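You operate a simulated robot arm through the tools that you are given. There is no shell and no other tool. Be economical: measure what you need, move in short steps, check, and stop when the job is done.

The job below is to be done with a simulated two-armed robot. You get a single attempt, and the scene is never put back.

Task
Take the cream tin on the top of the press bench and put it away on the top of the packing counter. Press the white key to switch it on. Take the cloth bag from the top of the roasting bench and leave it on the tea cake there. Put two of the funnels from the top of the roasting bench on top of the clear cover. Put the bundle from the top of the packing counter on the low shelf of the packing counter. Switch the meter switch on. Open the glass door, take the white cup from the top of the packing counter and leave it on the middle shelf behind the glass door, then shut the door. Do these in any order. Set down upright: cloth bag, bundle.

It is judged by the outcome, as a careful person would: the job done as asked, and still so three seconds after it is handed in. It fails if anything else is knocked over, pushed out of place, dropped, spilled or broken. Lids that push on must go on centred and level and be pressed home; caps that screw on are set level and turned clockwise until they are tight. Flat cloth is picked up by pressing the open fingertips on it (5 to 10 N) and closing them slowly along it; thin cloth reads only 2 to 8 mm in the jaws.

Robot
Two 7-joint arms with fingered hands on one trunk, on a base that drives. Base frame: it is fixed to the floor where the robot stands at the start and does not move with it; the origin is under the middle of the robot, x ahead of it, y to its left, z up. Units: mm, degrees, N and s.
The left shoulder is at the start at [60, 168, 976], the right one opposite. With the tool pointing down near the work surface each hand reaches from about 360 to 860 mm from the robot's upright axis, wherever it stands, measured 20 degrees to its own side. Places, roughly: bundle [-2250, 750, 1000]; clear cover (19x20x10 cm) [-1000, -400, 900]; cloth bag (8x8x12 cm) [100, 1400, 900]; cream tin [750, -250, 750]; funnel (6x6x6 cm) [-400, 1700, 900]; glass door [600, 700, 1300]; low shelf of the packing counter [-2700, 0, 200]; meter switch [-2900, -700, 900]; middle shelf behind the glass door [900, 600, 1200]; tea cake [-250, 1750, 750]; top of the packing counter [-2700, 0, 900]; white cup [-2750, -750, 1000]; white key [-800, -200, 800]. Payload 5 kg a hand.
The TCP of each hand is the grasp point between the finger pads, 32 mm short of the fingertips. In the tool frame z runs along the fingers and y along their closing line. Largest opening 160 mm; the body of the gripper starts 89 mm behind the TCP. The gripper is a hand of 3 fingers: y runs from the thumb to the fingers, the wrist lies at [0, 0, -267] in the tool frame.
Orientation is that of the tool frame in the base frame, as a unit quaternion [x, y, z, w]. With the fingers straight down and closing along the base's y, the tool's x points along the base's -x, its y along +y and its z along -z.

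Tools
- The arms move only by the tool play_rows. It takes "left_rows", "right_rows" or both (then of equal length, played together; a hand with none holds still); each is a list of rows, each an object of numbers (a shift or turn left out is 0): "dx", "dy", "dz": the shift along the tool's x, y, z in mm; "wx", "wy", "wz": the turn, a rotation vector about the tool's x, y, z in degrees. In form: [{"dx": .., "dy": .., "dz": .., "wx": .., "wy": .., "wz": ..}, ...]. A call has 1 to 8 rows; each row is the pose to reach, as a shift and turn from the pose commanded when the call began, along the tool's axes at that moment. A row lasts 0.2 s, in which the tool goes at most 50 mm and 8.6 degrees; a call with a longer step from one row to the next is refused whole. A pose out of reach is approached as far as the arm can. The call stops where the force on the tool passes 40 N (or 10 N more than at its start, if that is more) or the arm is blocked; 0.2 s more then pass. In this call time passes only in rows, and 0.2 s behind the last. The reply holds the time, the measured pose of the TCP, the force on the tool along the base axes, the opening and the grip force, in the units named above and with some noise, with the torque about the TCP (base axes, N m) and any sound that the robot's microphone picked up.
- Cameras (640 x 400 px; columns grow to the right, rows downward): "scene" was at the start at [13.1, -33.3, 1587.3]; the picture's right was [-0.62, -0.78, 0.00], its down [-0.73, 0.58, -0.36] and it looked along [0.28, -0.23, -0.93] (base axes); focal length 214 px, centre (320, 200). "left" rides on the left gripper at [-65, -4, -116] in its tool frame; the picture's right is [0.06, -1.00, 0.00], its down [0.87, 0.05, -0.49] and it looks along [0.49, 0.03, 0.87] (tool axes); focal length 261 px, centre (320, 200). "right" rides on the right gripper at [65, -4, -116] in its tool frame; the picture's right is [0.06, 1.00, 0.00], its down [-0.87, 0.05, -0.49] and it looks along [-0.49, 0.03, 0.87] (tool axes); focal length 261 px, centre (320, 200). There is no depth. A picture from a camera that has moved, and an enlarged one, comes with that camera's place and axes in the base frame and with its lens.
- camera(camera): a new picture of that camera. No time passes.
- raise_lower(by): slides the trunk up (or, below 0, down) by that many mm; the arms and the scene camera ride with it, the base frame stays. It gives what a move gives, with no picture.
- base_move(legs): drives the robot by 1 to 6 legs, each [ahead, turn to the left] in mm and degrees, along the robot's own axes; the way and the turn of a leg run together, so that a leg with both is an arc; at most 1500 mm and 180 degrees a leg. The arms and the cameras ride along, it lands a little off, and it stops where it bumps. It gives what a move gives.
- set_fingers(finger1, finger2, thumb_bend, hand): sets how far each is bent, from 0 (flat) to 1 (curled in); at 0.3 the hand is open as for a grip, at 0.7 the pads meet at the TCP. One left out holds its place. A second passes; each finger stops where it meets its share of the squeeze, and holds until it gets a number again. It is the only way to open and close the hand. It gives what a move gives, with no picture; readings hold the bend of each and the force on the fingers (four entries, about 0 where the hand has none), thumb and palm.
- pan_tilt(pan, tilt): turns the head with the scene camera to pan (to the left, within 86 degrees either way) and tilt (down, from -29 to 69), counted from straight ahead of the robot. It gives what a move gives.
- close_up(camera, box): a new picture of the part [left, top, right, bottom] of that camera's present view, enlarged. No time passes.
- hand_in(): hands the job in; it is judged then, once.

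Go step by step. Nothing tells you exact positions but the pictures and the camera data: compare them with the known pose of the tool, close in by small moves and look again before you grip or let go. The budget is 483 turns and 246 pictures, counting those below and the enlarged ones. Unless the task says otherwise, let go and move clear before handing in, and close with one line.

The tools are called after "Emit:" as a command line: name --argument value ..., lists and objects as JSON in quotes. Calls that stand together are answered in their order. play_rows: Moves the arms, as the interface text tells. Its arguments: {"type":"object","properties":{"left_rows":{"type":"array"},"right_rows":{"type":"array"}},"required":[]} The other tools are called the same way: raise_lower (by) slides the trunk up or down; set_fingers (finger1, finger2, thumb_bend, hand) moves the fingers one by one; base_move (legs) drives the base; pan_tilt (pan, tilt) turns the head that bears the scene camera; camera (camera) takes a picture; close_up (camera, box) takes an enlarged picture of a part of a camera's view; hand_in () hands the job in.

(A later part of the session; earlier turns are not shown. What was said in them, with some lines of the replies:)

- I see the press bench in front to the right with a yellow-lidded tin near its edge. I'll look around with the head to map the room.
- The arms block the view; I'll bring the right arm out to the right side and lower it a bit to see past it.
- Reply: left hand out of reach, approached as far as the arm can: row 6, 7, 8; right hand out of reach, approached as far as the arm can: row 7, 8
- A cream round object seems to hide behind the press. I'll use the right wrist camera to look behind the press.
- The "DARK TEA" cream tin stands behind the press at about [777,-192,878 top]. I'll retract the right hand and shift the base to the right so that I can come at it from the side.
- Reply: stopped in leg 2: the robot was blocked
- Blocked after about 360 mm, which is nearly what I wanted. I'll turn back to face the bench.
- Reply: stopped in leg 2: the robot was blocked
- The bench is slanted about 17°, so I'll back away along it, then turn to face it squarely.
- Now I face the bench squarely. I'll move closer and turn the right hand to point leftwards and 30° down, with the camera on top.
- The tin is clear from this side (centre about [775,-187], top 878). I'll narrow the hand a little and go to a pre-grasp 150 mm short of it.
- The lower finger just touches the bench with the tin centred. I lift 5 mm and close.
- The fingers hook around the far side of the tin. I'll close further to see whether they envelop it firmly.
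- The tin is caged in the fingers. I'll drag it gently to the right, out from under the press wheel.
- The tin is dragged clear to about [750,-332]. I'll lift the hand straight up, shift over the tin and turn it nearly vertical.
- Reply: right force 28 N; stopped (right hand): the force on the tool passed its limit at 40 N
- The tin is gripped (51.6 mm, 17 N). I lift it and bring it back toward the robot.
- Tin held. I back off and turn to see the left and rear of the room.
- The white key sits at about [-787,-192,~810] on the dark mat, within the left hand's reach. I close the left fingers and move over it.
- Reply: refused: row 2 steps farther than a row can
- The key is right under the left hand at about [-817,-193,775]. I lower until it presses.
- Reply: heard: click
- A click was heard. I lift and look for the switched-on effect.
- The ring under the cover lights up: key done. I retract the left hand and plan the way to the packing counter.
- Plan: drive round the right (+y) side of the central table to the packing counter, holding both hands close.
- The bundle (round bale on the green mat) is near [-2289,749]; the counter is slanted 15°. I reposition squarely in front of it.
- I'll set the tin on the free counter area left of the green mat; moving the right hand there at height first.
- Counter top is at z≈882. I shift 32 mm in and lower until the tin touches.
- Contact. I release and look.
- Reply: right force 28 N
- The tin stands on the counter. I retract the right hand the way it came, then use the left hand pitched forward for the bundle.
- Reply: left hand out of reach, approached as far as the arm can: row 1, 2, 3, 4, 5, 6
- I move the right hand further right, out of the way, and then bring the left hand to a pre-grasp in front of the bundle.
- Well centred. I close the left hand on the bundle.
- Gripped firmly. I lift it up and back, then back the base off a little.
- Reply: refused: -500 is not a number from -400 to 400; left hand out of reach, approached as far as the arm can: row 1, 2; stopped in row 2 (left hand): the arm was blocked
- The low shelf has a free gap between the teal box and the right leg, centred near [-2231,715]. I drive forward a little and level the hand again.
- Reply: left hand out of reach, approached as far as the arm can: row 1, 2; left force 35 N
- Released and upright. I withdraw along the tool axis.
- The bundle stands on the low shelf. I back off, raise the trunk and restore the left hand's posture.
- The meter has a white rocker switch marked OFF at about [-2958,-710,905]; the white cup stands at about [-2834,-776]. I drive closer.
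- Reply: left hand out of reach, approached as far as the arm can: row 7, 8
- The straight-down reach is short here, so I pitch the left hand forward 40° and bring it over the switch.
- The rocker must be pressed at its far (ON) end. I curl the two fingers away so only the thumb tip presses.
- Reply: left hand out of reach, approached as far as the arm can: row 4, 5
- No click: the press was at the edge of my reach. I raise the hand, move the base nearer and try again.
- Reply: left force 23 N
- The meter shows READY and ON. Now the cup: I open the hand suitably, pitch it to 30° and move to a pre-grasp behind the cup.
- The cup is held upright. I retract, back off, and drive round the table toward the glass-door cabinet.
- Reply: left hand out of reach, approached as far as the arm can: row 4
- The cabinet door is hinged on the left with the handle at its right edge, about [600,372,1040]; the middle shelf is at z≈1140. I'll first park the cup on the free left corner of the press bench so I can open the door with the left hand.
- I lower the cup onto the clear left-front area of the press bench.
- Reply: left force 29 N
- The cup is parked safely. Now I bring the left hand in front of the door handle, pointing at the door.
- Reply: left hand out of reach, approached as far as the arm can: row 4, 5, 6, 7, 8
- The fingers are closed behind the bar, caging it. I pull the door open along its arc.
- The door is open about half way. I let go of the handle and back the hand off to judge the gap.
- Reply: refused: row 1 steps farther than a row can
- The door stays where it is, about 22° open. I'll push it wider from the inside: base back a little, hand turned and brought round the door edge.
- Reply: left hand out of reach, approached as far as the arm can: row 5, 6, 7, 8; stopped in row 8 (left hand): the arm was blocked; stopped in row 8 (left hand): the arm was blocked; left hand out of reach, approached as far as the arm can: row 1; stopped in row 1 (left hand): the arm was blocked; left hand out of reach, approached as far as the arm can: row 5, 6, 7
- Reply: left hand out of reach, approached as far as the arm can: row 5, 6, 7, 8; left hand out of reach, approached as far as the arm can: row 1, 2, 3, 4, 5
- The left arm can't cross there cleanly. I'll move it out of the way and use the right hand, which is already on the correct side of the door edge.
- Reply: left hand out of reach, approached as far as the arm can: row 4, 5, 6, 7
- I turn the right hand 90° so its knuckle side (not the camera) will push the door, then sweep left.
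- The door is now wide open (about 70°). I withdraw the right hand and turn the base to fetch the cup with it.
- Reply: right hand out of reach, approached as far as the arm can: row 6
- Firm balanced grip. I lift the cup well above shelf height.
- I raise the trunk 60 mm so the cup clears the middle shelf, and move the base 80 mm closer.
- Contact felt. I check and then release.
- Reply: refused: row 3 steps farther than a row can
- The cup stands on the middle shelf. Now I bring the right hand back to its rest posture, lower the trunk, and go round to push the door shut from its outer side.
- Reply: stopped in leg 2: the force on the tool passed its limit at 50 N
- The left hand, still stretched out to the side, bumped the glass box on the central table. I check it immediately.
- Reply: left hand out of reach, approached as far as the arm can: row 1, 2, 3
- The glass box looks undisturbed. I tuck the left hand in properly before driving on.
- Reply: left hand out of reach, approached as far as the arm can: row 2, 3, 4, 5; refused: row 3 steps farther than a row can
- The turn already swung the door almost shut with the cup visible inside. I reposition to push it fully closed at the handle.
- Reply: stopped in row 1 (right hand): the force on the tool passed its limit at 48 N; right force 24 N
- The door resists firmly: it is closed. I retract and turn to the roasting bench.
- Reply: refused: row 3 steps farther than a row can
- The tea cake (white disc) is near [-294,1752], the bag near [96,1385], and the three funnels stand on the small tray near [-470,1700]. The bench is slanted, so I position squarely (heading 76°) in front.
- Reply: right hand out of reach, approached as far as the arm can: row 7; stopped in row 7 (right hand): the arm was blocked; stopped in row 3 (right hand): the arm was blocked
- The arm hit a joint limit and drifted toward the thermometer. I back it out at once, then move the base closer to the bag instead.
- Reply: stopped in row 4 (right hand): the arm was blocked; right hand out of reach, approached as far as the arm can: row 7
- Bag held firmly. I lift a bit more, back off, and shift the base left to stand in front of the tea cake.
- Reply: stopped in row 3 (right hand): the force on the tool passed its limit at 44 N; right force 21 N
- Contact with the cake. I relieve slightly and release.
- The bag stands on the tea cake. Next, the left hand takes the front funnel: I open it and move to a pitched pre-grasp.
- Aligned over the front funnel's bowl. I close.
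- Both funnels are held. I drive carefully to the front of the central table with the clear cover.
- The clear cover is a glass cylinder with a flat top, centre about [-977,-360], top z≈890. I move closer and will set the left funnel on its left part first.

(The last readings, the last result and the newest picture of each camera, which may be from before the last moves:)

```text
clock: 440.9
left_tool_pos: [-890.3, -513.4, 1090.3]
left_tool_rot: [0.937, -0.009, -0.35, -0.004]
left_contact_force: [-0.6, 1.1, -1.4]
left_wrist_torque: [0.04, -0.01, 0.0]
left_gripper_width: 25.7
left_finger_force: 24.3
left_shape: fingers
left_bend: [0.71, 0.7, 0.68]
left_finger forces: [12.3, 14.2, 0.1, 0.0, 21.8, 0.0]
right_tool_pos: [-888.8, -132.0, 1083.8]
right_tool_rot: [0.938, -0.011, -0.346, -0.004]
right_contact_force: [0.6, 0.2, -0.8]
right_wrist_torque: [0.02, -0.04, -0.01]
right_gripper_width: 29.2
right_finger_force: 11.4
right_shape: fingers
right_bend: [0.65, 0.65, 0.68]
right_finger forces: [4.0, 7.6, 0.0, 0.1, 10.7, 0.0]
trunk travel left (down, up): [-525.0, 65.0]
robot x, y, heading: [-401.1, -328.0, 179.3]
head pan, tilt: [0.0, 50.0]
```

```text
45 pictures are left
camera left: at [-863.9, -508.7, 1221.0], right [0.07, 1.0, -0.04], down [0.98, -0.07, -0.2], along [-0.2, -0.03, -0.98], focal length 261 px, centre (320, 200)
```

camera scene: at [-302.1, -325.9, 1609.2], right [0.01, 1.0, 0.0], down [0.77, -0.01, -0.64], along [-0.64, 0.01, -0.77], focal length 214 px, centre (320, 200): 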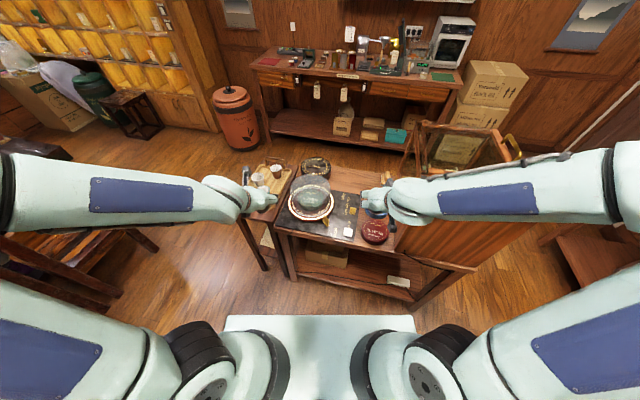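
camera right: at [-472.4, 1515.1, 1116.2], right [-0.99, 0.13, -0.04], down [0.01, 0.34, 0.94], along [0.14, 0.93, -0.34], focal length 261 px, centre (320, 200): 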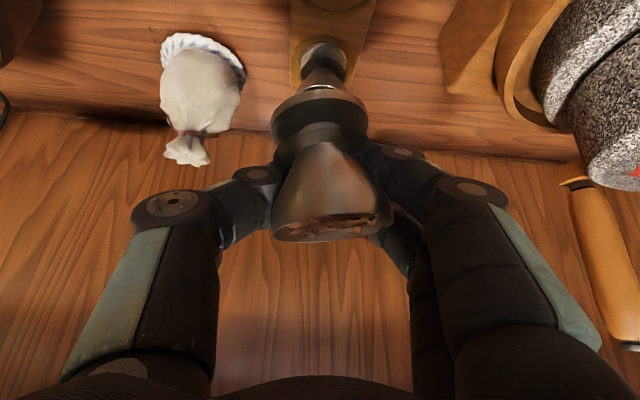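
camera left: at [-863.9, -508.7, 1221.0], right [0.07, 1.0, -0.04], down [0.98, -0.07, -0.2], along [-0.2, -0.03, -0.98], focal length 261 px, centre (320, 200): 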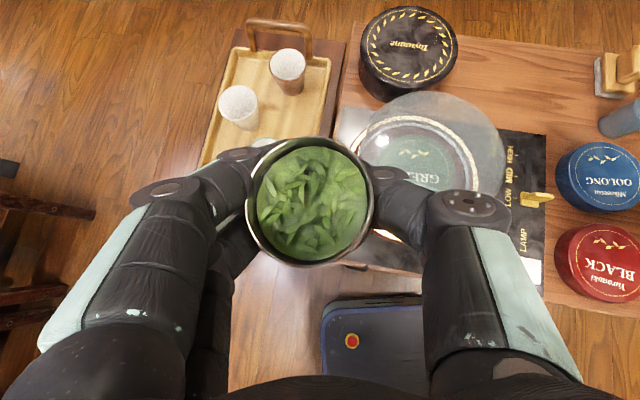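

Emit:
play_rows --left_rows '[{"dx": -12, "dy": -30, "dz": 20}, {"dx": -25, "dy": -62, "dz": 50}, {"dx": -30, "dy": -90, "dz": 85}, {"dx": -19, "dy": -100, "dz": 130}]'

Emit:
camera --camera "left"

Emit:
close_up --camera "scene" --box '[240, 150, 400, 290]'

```text
clock: 441.9
left_tool_pos: [-989.1, -409.2, 1006.1]
left_tool_rot: [0.936, -0.009, -0.352, -0.005]
left_contact_force: [0.6, 0.2, -1.3]
left_wrist_torque: [0.01, -0.02, 0.02]
left_gripper_width: 25.2
left_finger_force: 23.5
left_shape: fingers
left_bend: [0.71, 0.7, 0.68]
left_finger forces: [12.0, 14.4, 0.1, 0.1, 22.0, 0.1]
right_tool_pos: [-889.8, -133.1, 1083.3]
right_tool_rot: [0.937, -0.011, -0.348, -0.004]
right_contact_force: [0.4, 0.8, -0.7]
right_wrist_torque: [0.0, -0.03, 0.0]
right_gripper_width: 29.3
right_finger_force: 11.1
right_shape: fingers
right_bend: [0.65, 0.65, 0.68]
right_finger forces: [4.0, 7.4, 0.0, 0.1, 10.8, 0.1]
trunk travel left (down, up): [-525.0, 65.0]
robot x, y, heading: [-395.6, -324.6, 179.3]
head pan, tilt: [0.0, 50.0]
```

```text
44 pictures are left
camera left: at [-963.2, -405.5, 1136.3], right [0.07, 1.0, -0.04], down [0.98, -0.07, -0.2], along [-0.2, -0.03, -0.98], focal length 261 px, centre (320, 200)
```

left: 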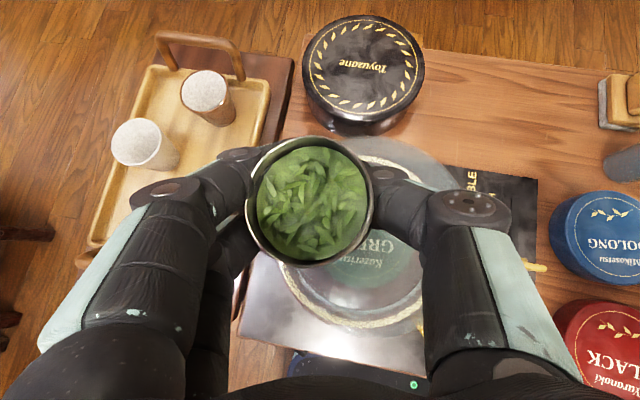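

```text
2.86 times, centred on (320, 220) of scene
camera zoom: at [-447.2, -324.2, 1609.2], right [0.01, 1.0, 0.0], down [0.77, -0.01, -0.64], along [-0.64, 0.01, -0.77], focal length 613 px, centre (320, 143)
```

zoom: 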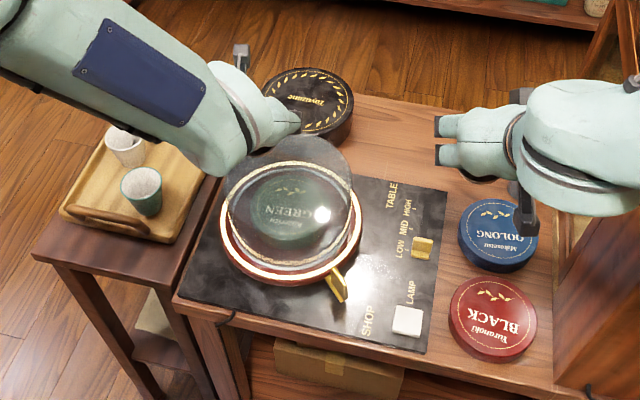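

The funnel is over the left part of the cover's top. I lower gently.

Emit:
play_rows --left_rows '[{"dx": 16, "dz": 19}, {"dx": 29, "dz": 34}, {"dx": 36, "dz": 41}, {"dx": 40, "dz": 46}]'

Emit:
camera --camera "right"

```text
clock: 442.9
left_tool_pos: [-987.2, -410.7, 943.0]
left_tool_rot: [0.936, -0.009, -0.351, -0.005]
left_contact_force: [-0.1, 0.8, -1.2]
left_wrist_torque: [-0.02, 0.01, 0.0]
left_gripper_width: 25.2
left_finger_force: 23.7
left_shape: fingers
left_bend: [0.71, 0.7, 0.68]
left_finger forces: [12.1, 14.3, 0.0, 0.0, 22.0, 0.0]
right_tool_pos: [-887.9, -132.7, 1083.9]
right_tool_rot: [0.938, -0.012, -0.348, -0.004]
right_contact_force: [-0.5, 0.7, 0.1]
right_wrist_torque: [0.02, 0.01, 0.02]
right_gripper_width: 29.0
right_finger_force: 11.4
right_shape: fingers
right_bend: [0.65, 0.65, 0.68]
right_finger forces: [4.0, 7.5, 0.0, 0.0, 10.8, 0.1]
trunk travel left (down, up): [-525.0, 65.0]
robot x, y, heading: [-398.5, -329.4, 179.6]
head pan, tilt: [0.0, 50.0]
```

```text
42 pictures are left
camera right: at [-762.9, -132.3, 1128.8], right [0.02, -1.0, -0.04], down [-0.34, -0.05, 0.94], along [-0.94, -0.01, -0.34], focal length 261 px, centre (320, 200)
```

right: 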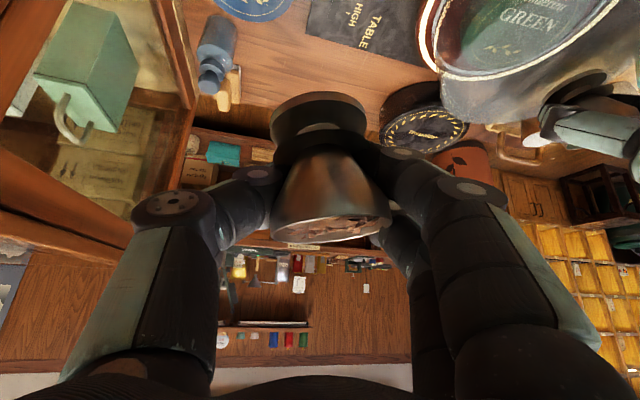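

Emit:
play_rows --left_rows '[{"dx": 3, "dz": 4}, {"dx": 6, "dz": 7}, {"dx": 9, "dz": 10}, {"dx": 12, "dz": 13}, {"dx": 14, "dz": 16}]'

```text
clock: 444.1
left_tool_pos: [-990.0, -407.7, 931.7]
left_tool_rot: [0.932, -0.011, -0.361, -0.005]
left_contact_force: [4.6, -0.7, 19.4]
left_wrist_torque: [-0.41, -0.11, 0.07]
left_gripper_width: 22.6
left_finger_force: 32.4
left_shape: fingers
left_bend: [0.72, 0.73, 0.69]
left_finger forces: [10.3, 29.7, 0.0, 0.0, 24.4, 0.0]
right_tool_pos: [-887.6, -133.3, 1083.8]
right_tool_rot: [0.938, -0.012, -0.347, -0.004]
right_contact_force: [0.2, 0.7, -0.4]
right_wrist_torque: [0.02, -0.02, -0.01]
right_gripper_width: 29.3
right_finger_force: 11.0
right_shape: fingers
right_bend: [0.65, 0.65, 0.68]
right_finger forces: [4.1, 7.5, 0.0, 0.0, 10.7, 0.1]
trunk travel left (down, up): [-525.0, 65.0]
robot x, y, heading: [-396.5, -323.4, 179.2]
head pan, tilt: [0.0, 50.0]
stopped in row 5 (left hand): the force on the tool passed its limit at 44 N (the readings are from after the stop); the commanded pose is now the measured one
```

Emit:
play_rows --left_rows '[{"dx": -2, "dz": -3}]'

Emit:
camera --camera "left"

```text
clock: 444.5
left_tool_pos: [-990.9, -408.6, 932.0]
left_tool_rot: [0.934, -0.011, -0.357, -0.005]
left_contact_force: [-1.0, 0.4, 7.2]
left_wrist_torque: [-0.15, 0.12, 0.01]
left_gripper_width: 23.0
left_finger_force: 27.9
left_shape: fingers
left_bend: [0.72, 0.73, 0.69]
left_finger forces: [11.9, 22.1, 0.0, 0.1, 21.6, 0.0]
right_tool_pos: [-888.5, -132.5, 1085.4]
right_tool_rot: [0.937, -0.011, -0.349, -0.004]
right_contact_force: [0.4, 0.1, -0.9]
right_wrist_torque: [0.05, 0.0, 0.02]
right_gripper_width: 29.1
right_finger_force: 11.3
right_shape: fingers
right_bend: [0.65, 0.65, 0.68]
right_finger forces: [4.0, 7.4, 0.0, 0.0, 10.8, 0.0]
trunk travel left (down, up): [-525.0, 65.0]
robot x, y, heading: [-398.3, -324.4, 179.3]
head pan, tilt: [0.0, 50.0]
```

```text
41 pictures are left
camera left: at [-961.2, -405.2, 1062.4], right [0.07, 1.0, -0.04], down [0.97, -0.08, -0.21], along [-0.22, -0.02, -0.98], focal length 261 px, centre (320, 200)
```

left: 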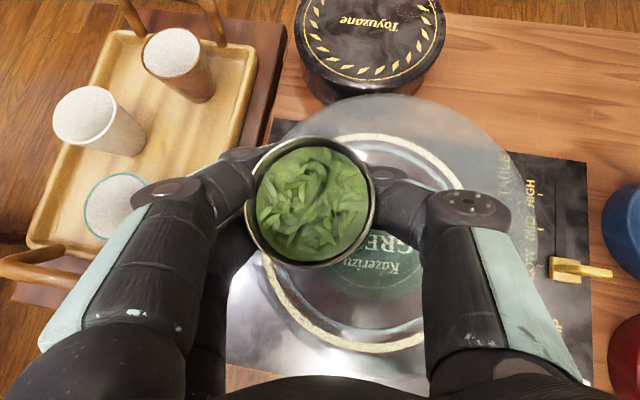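

Emit:
set_fingers --hand "left" --finger1 0.62 --finger2 0.62 --thumb_bend 0.62

Emit:
set_fingers --hand "left" --finger1 0.48 --finger2 0.48 --thumb_bend 0.48

Emit:
camera --camera "left"

```text
clock: 445.5
left_tool_pos: [-989.6, -408.9, 933.4]
left_tool_rot: [0.934, -0.01, -0.358, -0.004]
left_contact_force: [0.1, 0.9, 19.4]
left_wrist_torque: [-0.37, 0.21, 0.0]
left_gripper_width: 40.1
left_finger_force: 11.1
left_shape: fingers
left_bend: [0.62, 0.68, 0.62]
left_finger forces: [0.0, 21.3, 0.0, 0.1, 0.8, 0.1]
right_tool_pos: [-887.3, -133.1, 1085.1]
right_tool_rot: [0.937, -0.012, -0.349, -0.004]
right_contact_force: [-0.9, 0.4, -0.7]
right_wrist_torque: [-0.02, 0.02, -0.01]
right_gripper_width: 29.2
right_finger_force: 11.0
right_shape: fingers
right_bend: [0.65, 0.65, 0.68]
right_finger forces: [3.9, 7.5, 0.0, 0.0, 10.8, 0.1]
trunk travel left (down, up): [-525.0, 65.0]
robot x, y, heading: [-398.8, -323.6, 179.2]
head pan, tilt: [0.0, 50.0]
```

```text
clock: 446.5
left_tool_pos: [-989.5, -407.6, 932.3]
left_tool_rot: [0.934, -0.011, -0.357, -0.005]
left_contact_force: [1.7, 4.6, 11.5]
left_wrist_torque: [-0.23, 0.07, -0.01]
left_gripper_width: 94.9
left_finger_force: 6.4
left_shape: fingers
left_bend: [0.48, 0.64, 0.48]
left_finger forces: [0.0, 12.1, 0.0, 0.0, 0.0, 0.0]
right_tool_pos: [-888.4, -131.0, 1084.5]
right_tool_rot: [0.937, -0.011, -0.348, -0.003]
right_contact_force: [0.1, 0.1, -0.9]
right_wrist_torque: [-0.02, 0.01, 0.01]
right_gripper_width: 29.3
right_finger_force: 11.2
right_shape: fingers
right_bend: [0.65, 0.65, 0.68]
right_finger forces: [4.1, 7.5, 0.0, 0.0, 10.8, 0.1]
trunk travel left (down, up): [-525.0, 65.0]
robot x, y, heading: [-397.5, -324.5, 179.4]
head pan, tilt: [0.0, 50.0]
```

```text
40 pictures are left
camera left: at [-960.7, -404.9, 1063.0], right [0.07, 1.0, -0.04], down [0.97, -0.08, -0.22], along [-0.22, -0.03, -0.98], focal length 261 px, centre (320, 200)
```

left: 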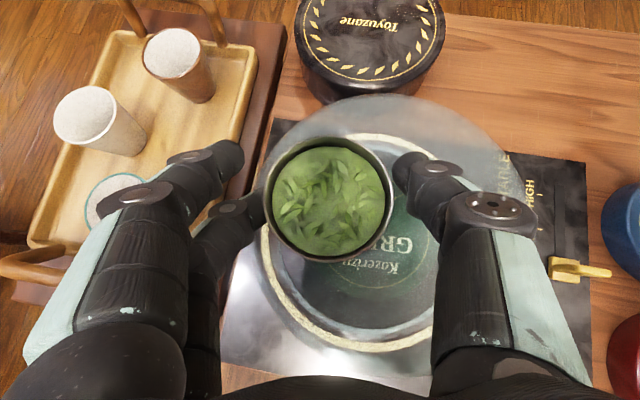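

Emit:
play_rows --left_rows '[{"dx": -4, "dz": -5}, {"dx": -8, "dz": -10}]'

Emit:
play_rows --left_rows '[{"dx": -4, "dz": -20}, {"dx": -8, "dz": -50}, {"dx": -12, "dz": -90}, {"dx": -10, "dz": -130}]'

Emit:
camera --camera "left"

```text
clock: 447.1
left_tool_pos: [-989.1, -409.3, 943.9]
left_tool_rot: [0.934, -0.011, -0.357, -0.005]
left_contact_force: [0.3, 0.2, -0.7]
left_wrist_torque: [0.02, -0.01, 0.01]
left_gripper_width: 94.9
left_finger_force: 0.1
left_shape: fingers
left_bend: [0.48, 0.48, 0.48]
left_finger forces: [0.0, 0.0, 0.1, 0.0, 0.0, 0.0]
right_tool_pos: [-888.5, -131.9, 1083.5]
right_tool_rot: [0.938, -0.011, -0.347, -0.003]
right_contact_force: [-0.1, -0.6, -0.8]
right_wrist_torque: [0.04, 0.02, 0.01]
right_gripper_width: 29.4
right_finger_force: 11.3
right_shape: fingers
right_bend: [0.65, 0.65, 0.68]
right_finger forces: [3.9, 7.6, 0.0, 0.1, 10.7, 0.0]
trunk travel left (down, up): [-525.0, 65.0]
robot x, y, heading: [-397.3, -323.3, 179.4]
head pan, tilt: [0.0, 50.0]
```

```text
clock: 448.1
left_tool_pos: [-908.6, -412.2, 1050.3]
left_tool_rot: [0.934, -0.01, -0.357, -0.005]
left_contact_force: [0.0, 0.0, -0.1]
left_wrist_torque: [0.02, 0.0, 0.01]
left_gripper_width: 95.0
left_finger_force: 0.2
left_shape: fingers
left_bend: [0.48, 0.48, 0.48]
left_finger forces: [0.0, 0.0, 0.0, 0.0, 0.0, 0.1]
right_tool_pos: [-888.2, -133.3, 1085.7]
right_tool_rot: [0.938, -0.01, -0.348, -0.004]
right_contact_force: [0.2, 0.3, -1.1]
right_wrist_torque: [-0.03, 0.02, 0.03]
right_gripper_width: 29.1
right_finger_force: 10.9
right_shape: fingers
right_bend: [0.65, 0.65, 0.68]
right_finger forces: [4.1, 7.6, 0.0, 0.1, 10.8, 0.0]
trunk travel left (down, up): [-525.0, 65.0]
robot x, y, heading: [-397.8, -326.1, 179.3]
head pan, tilt: [0.0, 50.0]
```

```text
39 pictures are left
camera left: at [-880.5, -409.6, 1181.5], right [0.07, 1.0, -0.04], down [0.97, -0.08, -0.21], along [-0.22, -0.02, -0.98], focal length 261 px, centre (320, 200)
```

left: 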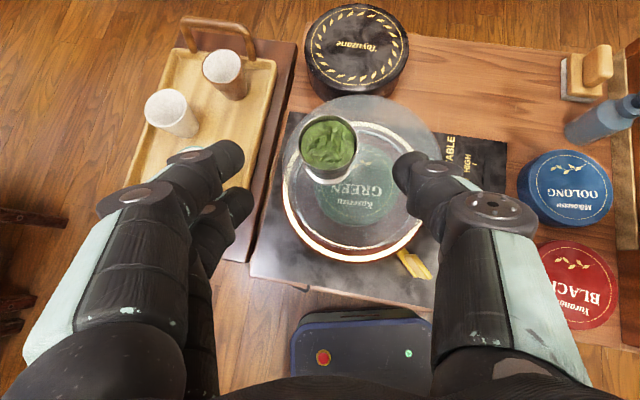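

The first funnel stands on the cover. I clear the left hand away and bring the right funnel over the other half.

Emit:
play_rows --left_rows '[{"dx": 5, "dy": 30, "dz": -30}, {"dx": 10, "dy": 70, "dz": -50}, {"dx": 15, "dy": 115, "dz": -60}, {"dx": 20, "dy": 160, "dz": -65}]'

Emit:
play_rows --right_rows '[{"dx": -12, "dy": 40, "dz": 10}, {"dx": -25, "dy": 80, "dz": 21}, {"dx": -38, "dy": 120, "dz": 33}, {"dx": -50, "dy": 156, "dz": 44}, {"dx": -61, "dy": 186, "dz": 53}]'

Emit:
close_up --camera "scene" --box '[240, 130, 400, 270]'

Emit:
camera --camera "right"

```text
clock: 449.1
left_tool_pos: [-880.4, -578.7, 1101.4]
left_tool_rot: [0.934, -0.01, -0.356, -0.005]
left_contact_force: [0.1, -0.4, 0.9]
left_wrist_torque: [0.03, 0.01, 0.02]
left_gripper_width: 95.3
left_finger_force: 0.0
left_shape: fingers
left_bend: [0.48, 0.48, 0.48]
left_finger forces: [0.0, 0.0, 0.0, 0.0, 0.1, 0.0]
left hand out of reach, approached as far as the arm can: row 2, 3, 4
right_tool_pos: [-887.3, -134.1, 1085.7]
right_tool_rot: [0.937, -0.011, -0.348, -0.004]
right_contact_force: [-0.7, -0.9, -1.2]
right_wrist_torque: [0.01, 0.03, 0.01]
right_gripper_width: 29.2
right_finger_force: 10.9
right_shape: fingers
right_bend: [0.65, 0.65, 0.68]
right_finger forces: [4.1, 7.4, 0.0, 0.1, 10.9, 0.0]
trunk travel left (down, up): [-525.0, 65.0]
robot x, y, heading: [-395.9, -324.6, 179.3]
head pan, tilt: [0.0, 50.0]
```

```text
clock: 450.3
left_tool_pos: [-880.6, -577.2, 1100.6]
left_tool_rot: [0.935, -0.011, -0.355, -0.006]
left_contact_force: [0.3, 0.5, -0.4]
left_wrist_torque: [0.03, -0.01, 0.03]
left_gripper_width: 94.9
left_finger_force: 0.0
left_shape: fingers
left_bend: [0.48, 0.48, 0.48]
left_finger forces: [0.0, 0.1, 0.1, 0.1, 0.0, 0.0]
right_tool_pos: [-974.0, -318.8, 1086.1]
right_tool_rot: [0.938, -0.012, -0.348, -0.005]
right_contact_force: [-0.5, 0.2, -0.6]
right_wrist_torque: [0.0, -0.01, -0.02]
right_gripper_width: 29.3
right_finger_force: 10.9
right_shape: fingers
right_bend: [0.65, 0.66, 0.68]
right_finger forces: [3.9, 7.3, 0.1, 0.0, 10.8, 0.0]
trunk travel left (down, up): [-525.0, 65.0]
robot x, y, heading: [-400.4, -326.7, 179.4]
head pan, tilt: [0.0, 50.0]
```

```text
2.86 times, centred on (320, 200) of scene
camera zoom: at [-446.3, -325.6, 1609.2], right [0.01, 1.0, 0.0], down [0.77, -0.01, -0.64], along [-0.64, 0.01, -0.77], focal length 613 px, centre (320, 200)
```

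zoom: 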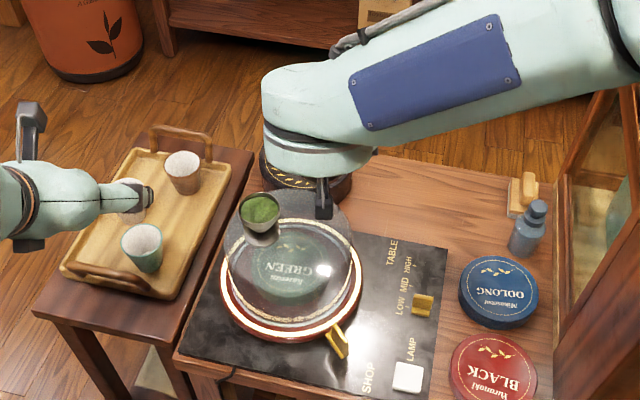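

```text
37 pictures are left
camera right: at [-849.2, -318.0, 1130.5], right [0.02, -1.0, -0.04], down [-0.34, -0.05, 0.94], along [-0.94, -0.01, -0.34], focal length 261 px, centre (320, 200)
```

right: 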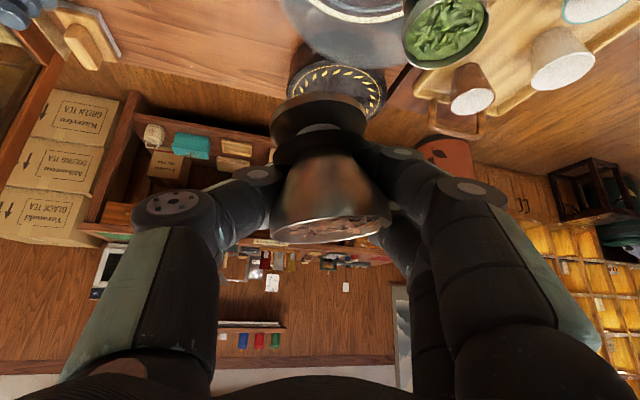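

Emit:
play_rows --right_rows '[{"dx": 20, "dz": 23}, {"dx": 40, "dz": 46}, {"dx": 60, "dz": 70}, {"dx": 72, "dz": 84}]'

Emit:
camera --camera "right"

Emit:
camera --camera "left"

```text
clock: 451.3
left_tool_pos: [-880.3, -578.0, 1100.6]
left_tool_rot: [0.934, -0.01, -0.357, -0.004]
left_contact_force: [0.6, -0.2, 0.4]
left_wrist_torque: [0.01, -0.05, 0.0]
left_gripper_width: 95.1
left_finger_force: 0.0
left_shape: fingers
left_bend: [0.48, 0.48, 0.48]
left_finger forces: [0.0, 0.0, 0.0, 0.0, 0.0, 0.0]
right_tool_pos: [-973.8, -316.3, 974.6]
right_tool_rot: [0.938, -0.012, -0.347, -0.003]
right_contact_force: [0.7, -0.2, -0.6]
right_wrist_torque: [0.0, -0.01, 0.0]
right_gripper_width: 28.8
right_finger_force: 10.7
right_shape: fingers
right_bend: [0.65, 0.66, 0.68]
right_finger forces: [3.8, 7.3, 0.0, 0.1, 10.6, 0.0]
trunk travel left (down, up): [-525.0, 65.0]
robot x, y, heading: [-397.9, -324.1, 179.5]
head pan, tilt: [0.0, 50.0]
```

```text
36 pictures are left
camera right: at [-848.4, -315.8, 1018.1], right [0.02, -1.0, -0.04], down [-0.34, -0.05, 0.94], along [-0.94, -0.01, -0.34], focal length 261 px, centre (320, 200)
```

right: 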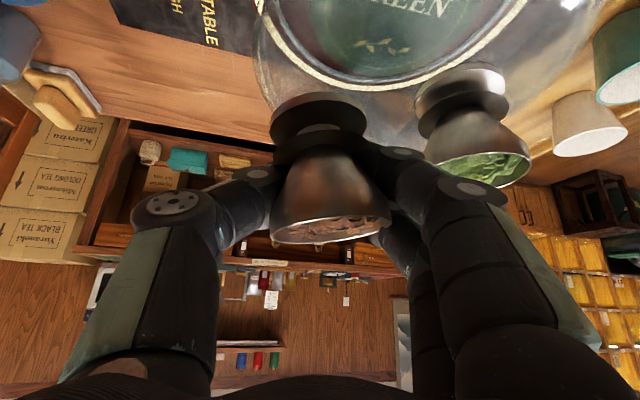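

```text
35 pictures are left
camera left: at [-853.2, -573.2, 1231.8], right [0.07, 1.0, -0.04], down [0.97, -0.08, -0.21], along [-0.21, -0.02, -0.98], focal length 261 px, centre (320, 200)
```

left: 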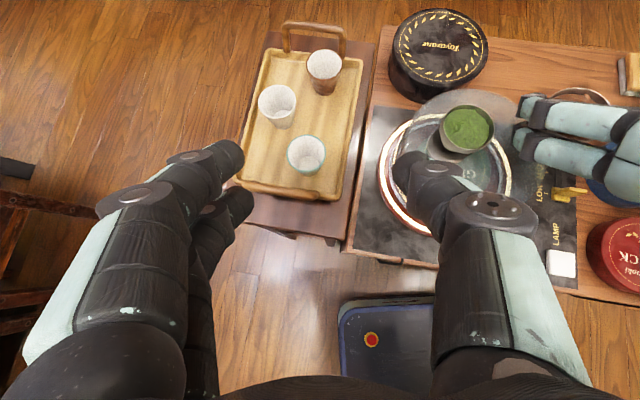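

Emit:
play_rows --right_rows '[{"dx": 10, "dz": 12}, {"dx": 18, "dz": 21}, {"dx": 22, "dz": 26}, {"dx": 25, "dz": 29}, {"dx": 28, "dz": 32}]'

Emit:
camera --camera "right"

```text
clock: 452.5
left_tool_pos: [-880.7, -577.2, 1101.8]
left_tool_rot: [0.934, -0.01, -0.357, -0.005]
left_contact_force: [0.0, 0.0, 0.1]
left_wrist_torque: [-0.02, -0.03, -0.02]
left_gripper_width: 95.2
left_finger_force: 0.0
left_shape: fingers
left_bend: [0.48, 0.48, 0.48]
left_finger forces: [0.2, 0.1, 0.0, 0.0, 0.0, 0.0]
right_tool_pos: [-974.5, -318.7, 934.3]
right_tool_rot: [0.936, -0.011, -0.351, -0.002]
right_contact_force: [-3.3, -1.1, 22.2]
right_wrist_torque: [-0.52, 0.17, -0.06]
right_gripper_width: 27.1
right_finger_force: 18.7
right_shape: fingers
right_bend: [0.68, 0.67, 0.68]
right_finger forces: [21.3, 5.7, 0.0, 0.0, 10.5, 0.0]
trunk travel left (down, up): [-525.0, 65.0]
robot x, y, heading: [-399.8, -326.8, 179.5]
head pan, tilt: [0.0, 50.0]
```

```text
34 pictures are left
camera right: at [-848.7, -317.5, 977.8], right [0.02, -1.0, -0.04], down [-0.33, -0.04, 0.94], along [-0.94, -0.01, -0.33], focal length 261 px, centre (320, 200)
```

right: 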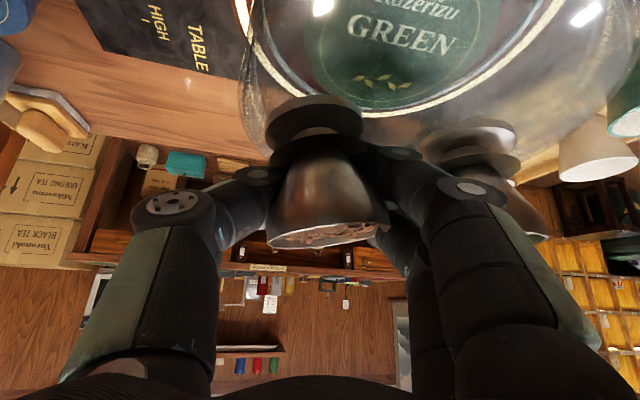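

Emit:
play_rows --right_rows '[{"dx": -1.5, "dz": -2}]'

Emit:
set_fingers --hand "right" --finger1 0.63 --finger2 0.63 --thumb_bend 0.63

Emit:
camera --camera "right"

```text
clock: 452.9
left_tool_pos: [-880.5, -577.6, 1101.0]
left_tool_rot: [0.934, -0.01, -0.356, -0.005]
left_contact_force: [0.2, -0.5, 0.6]
left_wrist_torque: [0.0, 0.04, 0.0]
left_gripper_width: 95.1
left_finger_force: 0.0
left_shape: fingers
left_bend: [0.48, 0.48, 0.48]
left_finger forces: [0.0, 0.0, 0.0, 0.0, 0.0, 0.1]
right_tool_pos: [-974.5, -317.4, 932.9]
right_tool_rot: [0.937, -0.011, -0.35, -0.003]
right_contact_force: [-3.4, -3.3, 23.8]
right_wrist_torque: [-0.64, 0.22, -0.02]
right_gripper_width: 27.1
right_finger_force: 21.2
right_shape: fingers
right_bend: [0.68, 0.67, 0.68]
right_finger forces: [26.4, 6.1, 0.0, 0.0, 10.2, 0.1]
trunk travel left (down, up): [-525.0, 65.0]
robot x, y, heading: [-395.9, -323.8, 179.1]
head pan, tilt: [0.0, 50.0]
```

```text
clock: 453.9
left_tool_pos: [-880.4, -576.8, 1102.7]
left_tool_rot: [0.934, -0.011, -0.357, -0.006]
left_contact_force: [0.0, -0.5, 0.2]
left_wrist_torque: [0.0, -0.01, 0.0]
left_gripper_width: 95.0
left_finger_force: 0.1
left_shape: fingers
left_bend: [0.48, 0.48, 0.48]
left_finger forces: [0.1, 0.0, 0.0, 0.1, 0.0, 0.0]
right_tool_pos: [-972.7, -316.2, 934.0]
right_tool_rot: [0.937, -0.012, -0.349, -0.004]
right_contact_force: [-8.1, -1.2, 30.4]
right_wrist_torque: [-0.69, 0.47, -0.13]
right_gripper_width: 33.1
right_finger_force: 18.2
right_shape: fingers
right_bend: [0.68, 0.63, 0.63]
right_finger forces: [35.8, 0.0, 0.1, 0.0, 0.7, 0.0]
trunk travel left (down, up): [-525.0, 65.0]
robot x, y, heading: [-395.7, -324.1, 179.6]
head pan, tilt: [0.0, 50.0]
```

```text
33 pictures are left
camera right: at [-847.9, -316.1, 978.2], right [0.02, -1.0, -0.04], down [-0.34, -0.04, 0.94], along [-0.94, -0.01, -0.34], focal length 261 px, centre (320, 200)
```

right: 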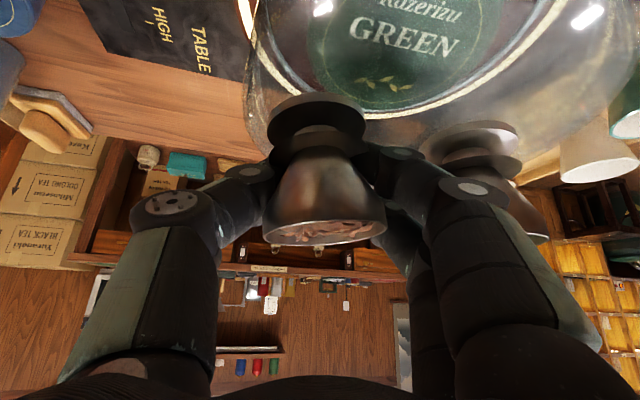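

Emit:
play_rows --right_rows '[{"dx": -3, "dz": -3.5}, {"dx": -6, "dz": -7}]'

Emit:
set_fingers --hand "right" --finger1 0.55 --finger2 0.55 --thumb_bend 0.5

Emit:
camera --camera "right"

```text
clock: 454.5
left_tool_pos: [-880.5, -576.8, 1100.5]
left_tool_rot: [0.934, -0.011, -0.357, -0.005]
left_contact_force: [-0.1, -0.3, 0.5]
left_wrist_torque: [0.02, 0.02, 0.01]
left_gripper_width: 95.1
left_finger_force: 0.0
left_shape: fingers
left_bend: [0.48, 0.48, 0.48]
left_finger forces: [0.0, 0.0, 0.0, 0.1, 0.1, 0.1]
right_tool_pos: [-972.7, -314.0, 939.3]
right_tool_rot: [0.938, -0.011, -0.345, -0.004]
right_contact_force: [-0.1, -0.2, 0.1]
right_wrist_torque: [0.0, -0.02, 0.01]
right_gripper_width: 36.1
right_finger_force: 0.2
right_shape: fingers
right_bend: [0.63, 0.63, 0.63]
right_finger forces: [0.2, 0.1, 0.1, 0.0, 0.4, 0.0]
trunk travel left (down, up): [-525.0, 65.0]
robot x, y, heading: [-399.2, -322.8, 179.6]
head pan, tilt: [0.0, 50.0]
```

```text
clock: 455.5
left_tool_pos: [-881.4, -576.9, 1102.0]
left_tool_rot: [0.934, -0.011, -0.356, -0.005]
left_contact_force: [-0.3, -0.5, -0.1]
left_wrist_torque: [0.0, -0.03, 0.01]
left_gripper_width: 95.4
left_finger_force: 0.1
left_shape: fingers
left_bend: [0.48, 0.48, 0.48]
left_finger forces: [0.1, 0.0, 0.0, 0.0, 0.1, 0.1]
right_tool_pos: [-974.1, -316.1, 941.7]
right_tool_rot: [0.938, -0.011, -0.348, -0.003]
right_contact_force: [0.9, 0.7, 0.5]
right_wrist_torque: [-0.01, 0.04, 0.0]
right_gripper_width: 76.6
right_finger_force: 0.5
right_shape: fingers
right_bend: [0.55, 0.55, 0.5]
right_finger forces: [0.0, 0.2, 0.0, 0.0, 0.1, 0.0]
trunk travel left (down, up): [-525.0, 65.0]
robot x, y, heading: [-396.6, -321.4, 179.3]
head pan, tilt: [0.0, 50.0]
```

```text
32 pictures are left
camera right: at [-848.4, -315.4, 986.7], right [0.02, -1.0, -0.04], down [-0.34, -0.05, 0.94], along [-0.94, -0.01, -0.34], focal length 261 px, centre (320, 200)
```

right: 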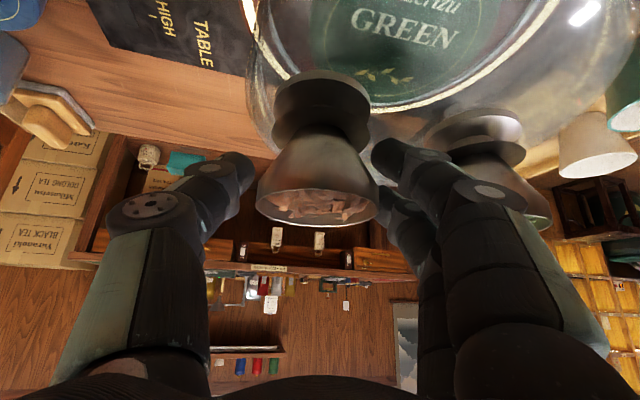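

Emit:
set_fingers --hand "right" --finger1 0.515 --finger2 0.515 --thumb_bend 0.46

Emit:
play_rows --right_rows '[{"dz": -20}, {"dz": -45}, {"dz": -80}, {"dz": -120}]'

Emit:
camera --camera "right"

```text
clock: 456.5
left_tool_pos: [-880.0, -576.2, 1100.8]
left_tool_rot: [0.934, -0.011, -0.357, -0.005]
left_contact_force: [0.1, 0.6, 0.2]
left_wrist_torque: [0.02, -0.02, 0.0]
left_gripper_width: 95.1
left_finger_force: 0.1
left_shape: fingers
left_bend: [0.48, 0.48, 0.48]
left_finger forces: [0.0, 0.0, 0.0, 0.0, 0.0, 0.1]
right_tool_pos: [-973.5, -315.9, 941.0]
right_tool_rot: [0.937, -0.011, -0.348, -0.004]
right_contact_force: [-0.1, 0.4, 0.1]
right_wrist_torque: [0.02, 0.01, -0.02]
right_gripper_width: 92.9
right_finger_force: 0.5
right_shape: fingers
right_bend: [0.51, 0.51, 0.46]
right_finger forces: [0.0, 0.3, 0.1, 0.0, 0.0, 0.0]
trunk travel left (down, up): [-525.0, 65.0]
robot x, y, heading: [-402.8, -325.7, 179.4]
head pan, tilt: [0.0, 50.0]
```

```text
clock: 457.5
left_tool_pos: [-880.8, -576.5, 1101.7]
left_tool_rot: [0.934, -0.011, -0.356, -0.005]
left_contact_force: [1.0, -0.2, 0.5]
left_wrist_torque: [0.0, 0.02, 0.03]
left_gripper_width: 95.1
left_finger_force: 0.0
left_shape: fingers
left_bend: [0.48, 0.48, 0.48]
left_finger forces: [0.0, 0.1, 0.0, 0.0, 0.1, 0.1]
right_tool_pos: [-894.8, -319.2, 1031.3]
right_tool_rot: [0.937, -0.011, -0.348, -0.004]
right_contact_force: [-0.2, 0.4, 0.7]
right_wrist_torque: [-0.04, 0.03, 0.01]
right_gripper_width: 93.1
right_finger_force: 0.1
right_shape: fingers
right_bend: [0.51, 0.51, 0.46]
right_finger forces: [0.0, 0.0, 0.0, 0.1, 0.1, 0.1]
trunk travel left (down, up): [-525.0, 65.0]
robot x, y, heading: [-397.0, -325.1, 179.2]
head pan, tilt: [0.0, 50.0]
```

```text
31 pictures are left
camera right: at [-769.1, -317.9, 1076.6], right [0.02, -1.0, -0.04], down [-0.34, -0.05, 0.94], along [-0.94, -0.01, -0.34], focal length 261 px, centre (320, 200)
```

right: 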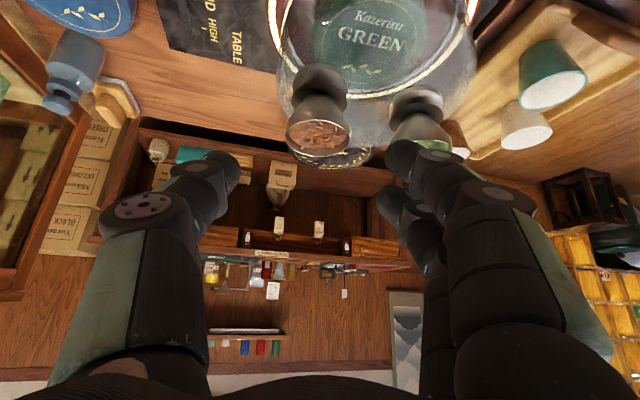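

Both funnels stand on the cover. I withdraw the right hand fully and back the base off to verify.

Emit:
base_move --legs '[[-150, 0]]'

Emit:
close_up --camera "scene" --box '[240, 120, 420, 260]'

```text
clock: 458.9
left_tool_pos: [-729.2, -579.4, 1102.4]
left_tool_rot: [0.934, -0.009, -0.356, -0.004]
left_contact_force: [0.6, -0.4, 0.1]
left_wrist_torque: [-0.02, -0.02, 0.01]
left_gripper_width: 95.3
left_finger_force: 0.0
left_shape: fingers
left_bend: [0.48, 0.48, 0.48]
left_finger forces: [0.0, 0.1, 0.0, 0.0, 0.1, 0.1]
right_tool_pos: [-744.5, -321.5, 1031.7]
right_tool_rot: [0.937, -0.01, -0.348, -0.003]
right_contact_force: [0.1, -0.2, 0.3]
right_wrist_torque: [-0.02, -0.02, -0.01]
right_gripper_width: 92.8
right_finger_force: 0.1
right_shape: fingers
right_bend: [0.51, 0.51, 0.46]
right_finger forces: [0.1, 0.0, 0.1, 0.0, 0.0, 0.1]
trunk travel left (down, up): [-525.0, 65.0]
robot x, y, heading: [-247.9, -327.6, 179.4]
head pan, tilt: [0.0, 50.0]
```

```text
2.86 times, centred on (330, 190) of scene
camera zoom: at [-293.7, -326.1, 1609.3], right [0.01, 1.0, 0.0], down [0.77, -0.01, -0.64], along [-0.64, 0.01, -0.77], focal length 613 px, centre (291, 229)
```

zoom: 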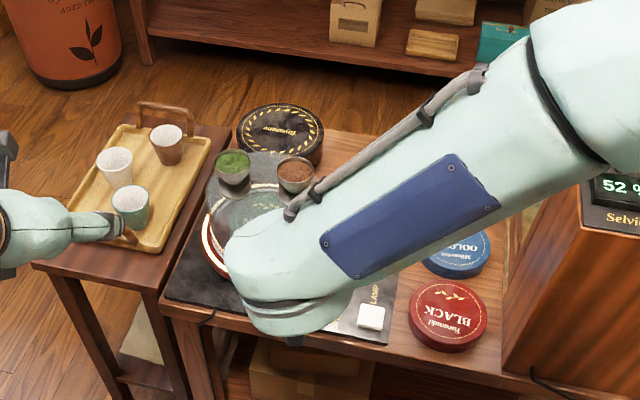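

Emit:
pan_tilt --pan -86 --tilt 15

Emit:
camera --camera "scene"

Emit:
close_up --camera "scene" --box '[460, 60, 640, 280]'

```text
clock: 460.5
left_tool_pos: [-729.0, -580.3, 1101.1]
left_tool_rot: [0.934, -0.009, -0.357, -0.005]
left_contact_force: [0.0, -0.3, 0.1]
left_wrist_torque: [0.04, -0.02, 0.0]
left_gripper_width: 95.0
left_finger_force: 0.0
left_shape: fingers
left_bend: [0.48, 0.48, 0.48]
left_finger forces: [0.0, 0.0, 0.1, 0.0, 0.1, 0.0]
right_tool_pos: [-745.3, -320.8, 1031.5]
right_tool_rot: [0.937, -0.01, -0.348, -0.003]
right_contact_force: [0.6, 0.6, -0.5]
right_wrist_torque: [0.0, -0.03, -0.01]
right_gripper_width: 93.1
right_finger_force: 0.1
right_shape: fingers
right_bend: [0.51, 0.51, 0.46]
right_finger forces: [0.0, 0.0, 0.0, 0.0, 0.0, 0.1]
trunk travel left (down, up): [-525.0, 65.0]
robot x, y, heading: [-250.6, -326.5, 179.3]
head pan, tilt: [-85.9, 15.0]
```

```text
29 pictures are left
camera scene: at [-224.4, -233.5, 1662.9], right [1.0, 0.06, 0.0], down [0.02, -0.26, -0.97], along [-0.06, 0.96, -0.26], focal length 214 px, centre (320, 200)
```

scene: 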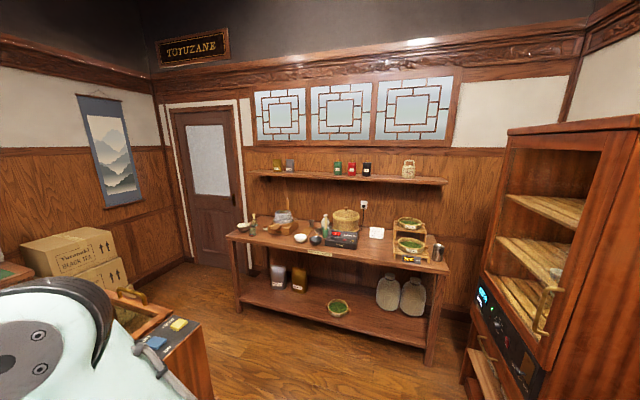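

```text
1.82 times, centred on (550, 170) of scene
camera zoom: at [-224.4, -233.5, 1662.9], right [1.0, 0.06, 0.0], down [0.02, -0.26, -0.97], along [-0.06, 0.96, -0.26], focal length 390 px, centre (-98, 254)
```

zoom: 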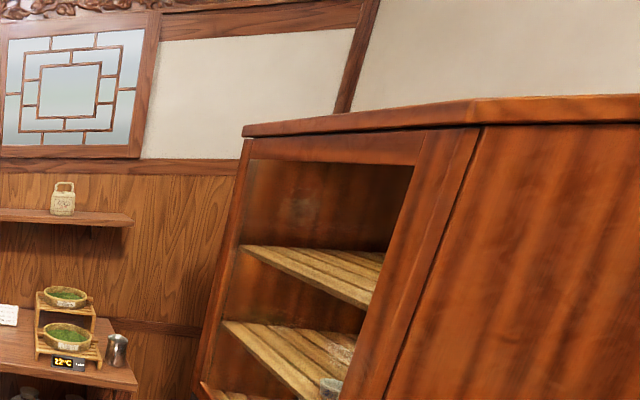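

The door is flush shut with the cup visible on the middle shelf. The bag, funnels, key, meter, tin and bundle are all done and both hands are clear, so I hand in.

Emit:
hand_in

```text
The job is handed in.
```

I did every part of the job and handed it in. The tin is on the packing counter, the white key is on, and the bag stands on the tea cake. Two funnels are on the clear cover, the bundle is upright on the low shelf, and the meter shows ON. The cup is on the middle shelf behind the shut glass door. Along the way one hand bumped the glass box on the central table with about 50 N; it looked undisturbed, but I couldn't measure whether it shifted.
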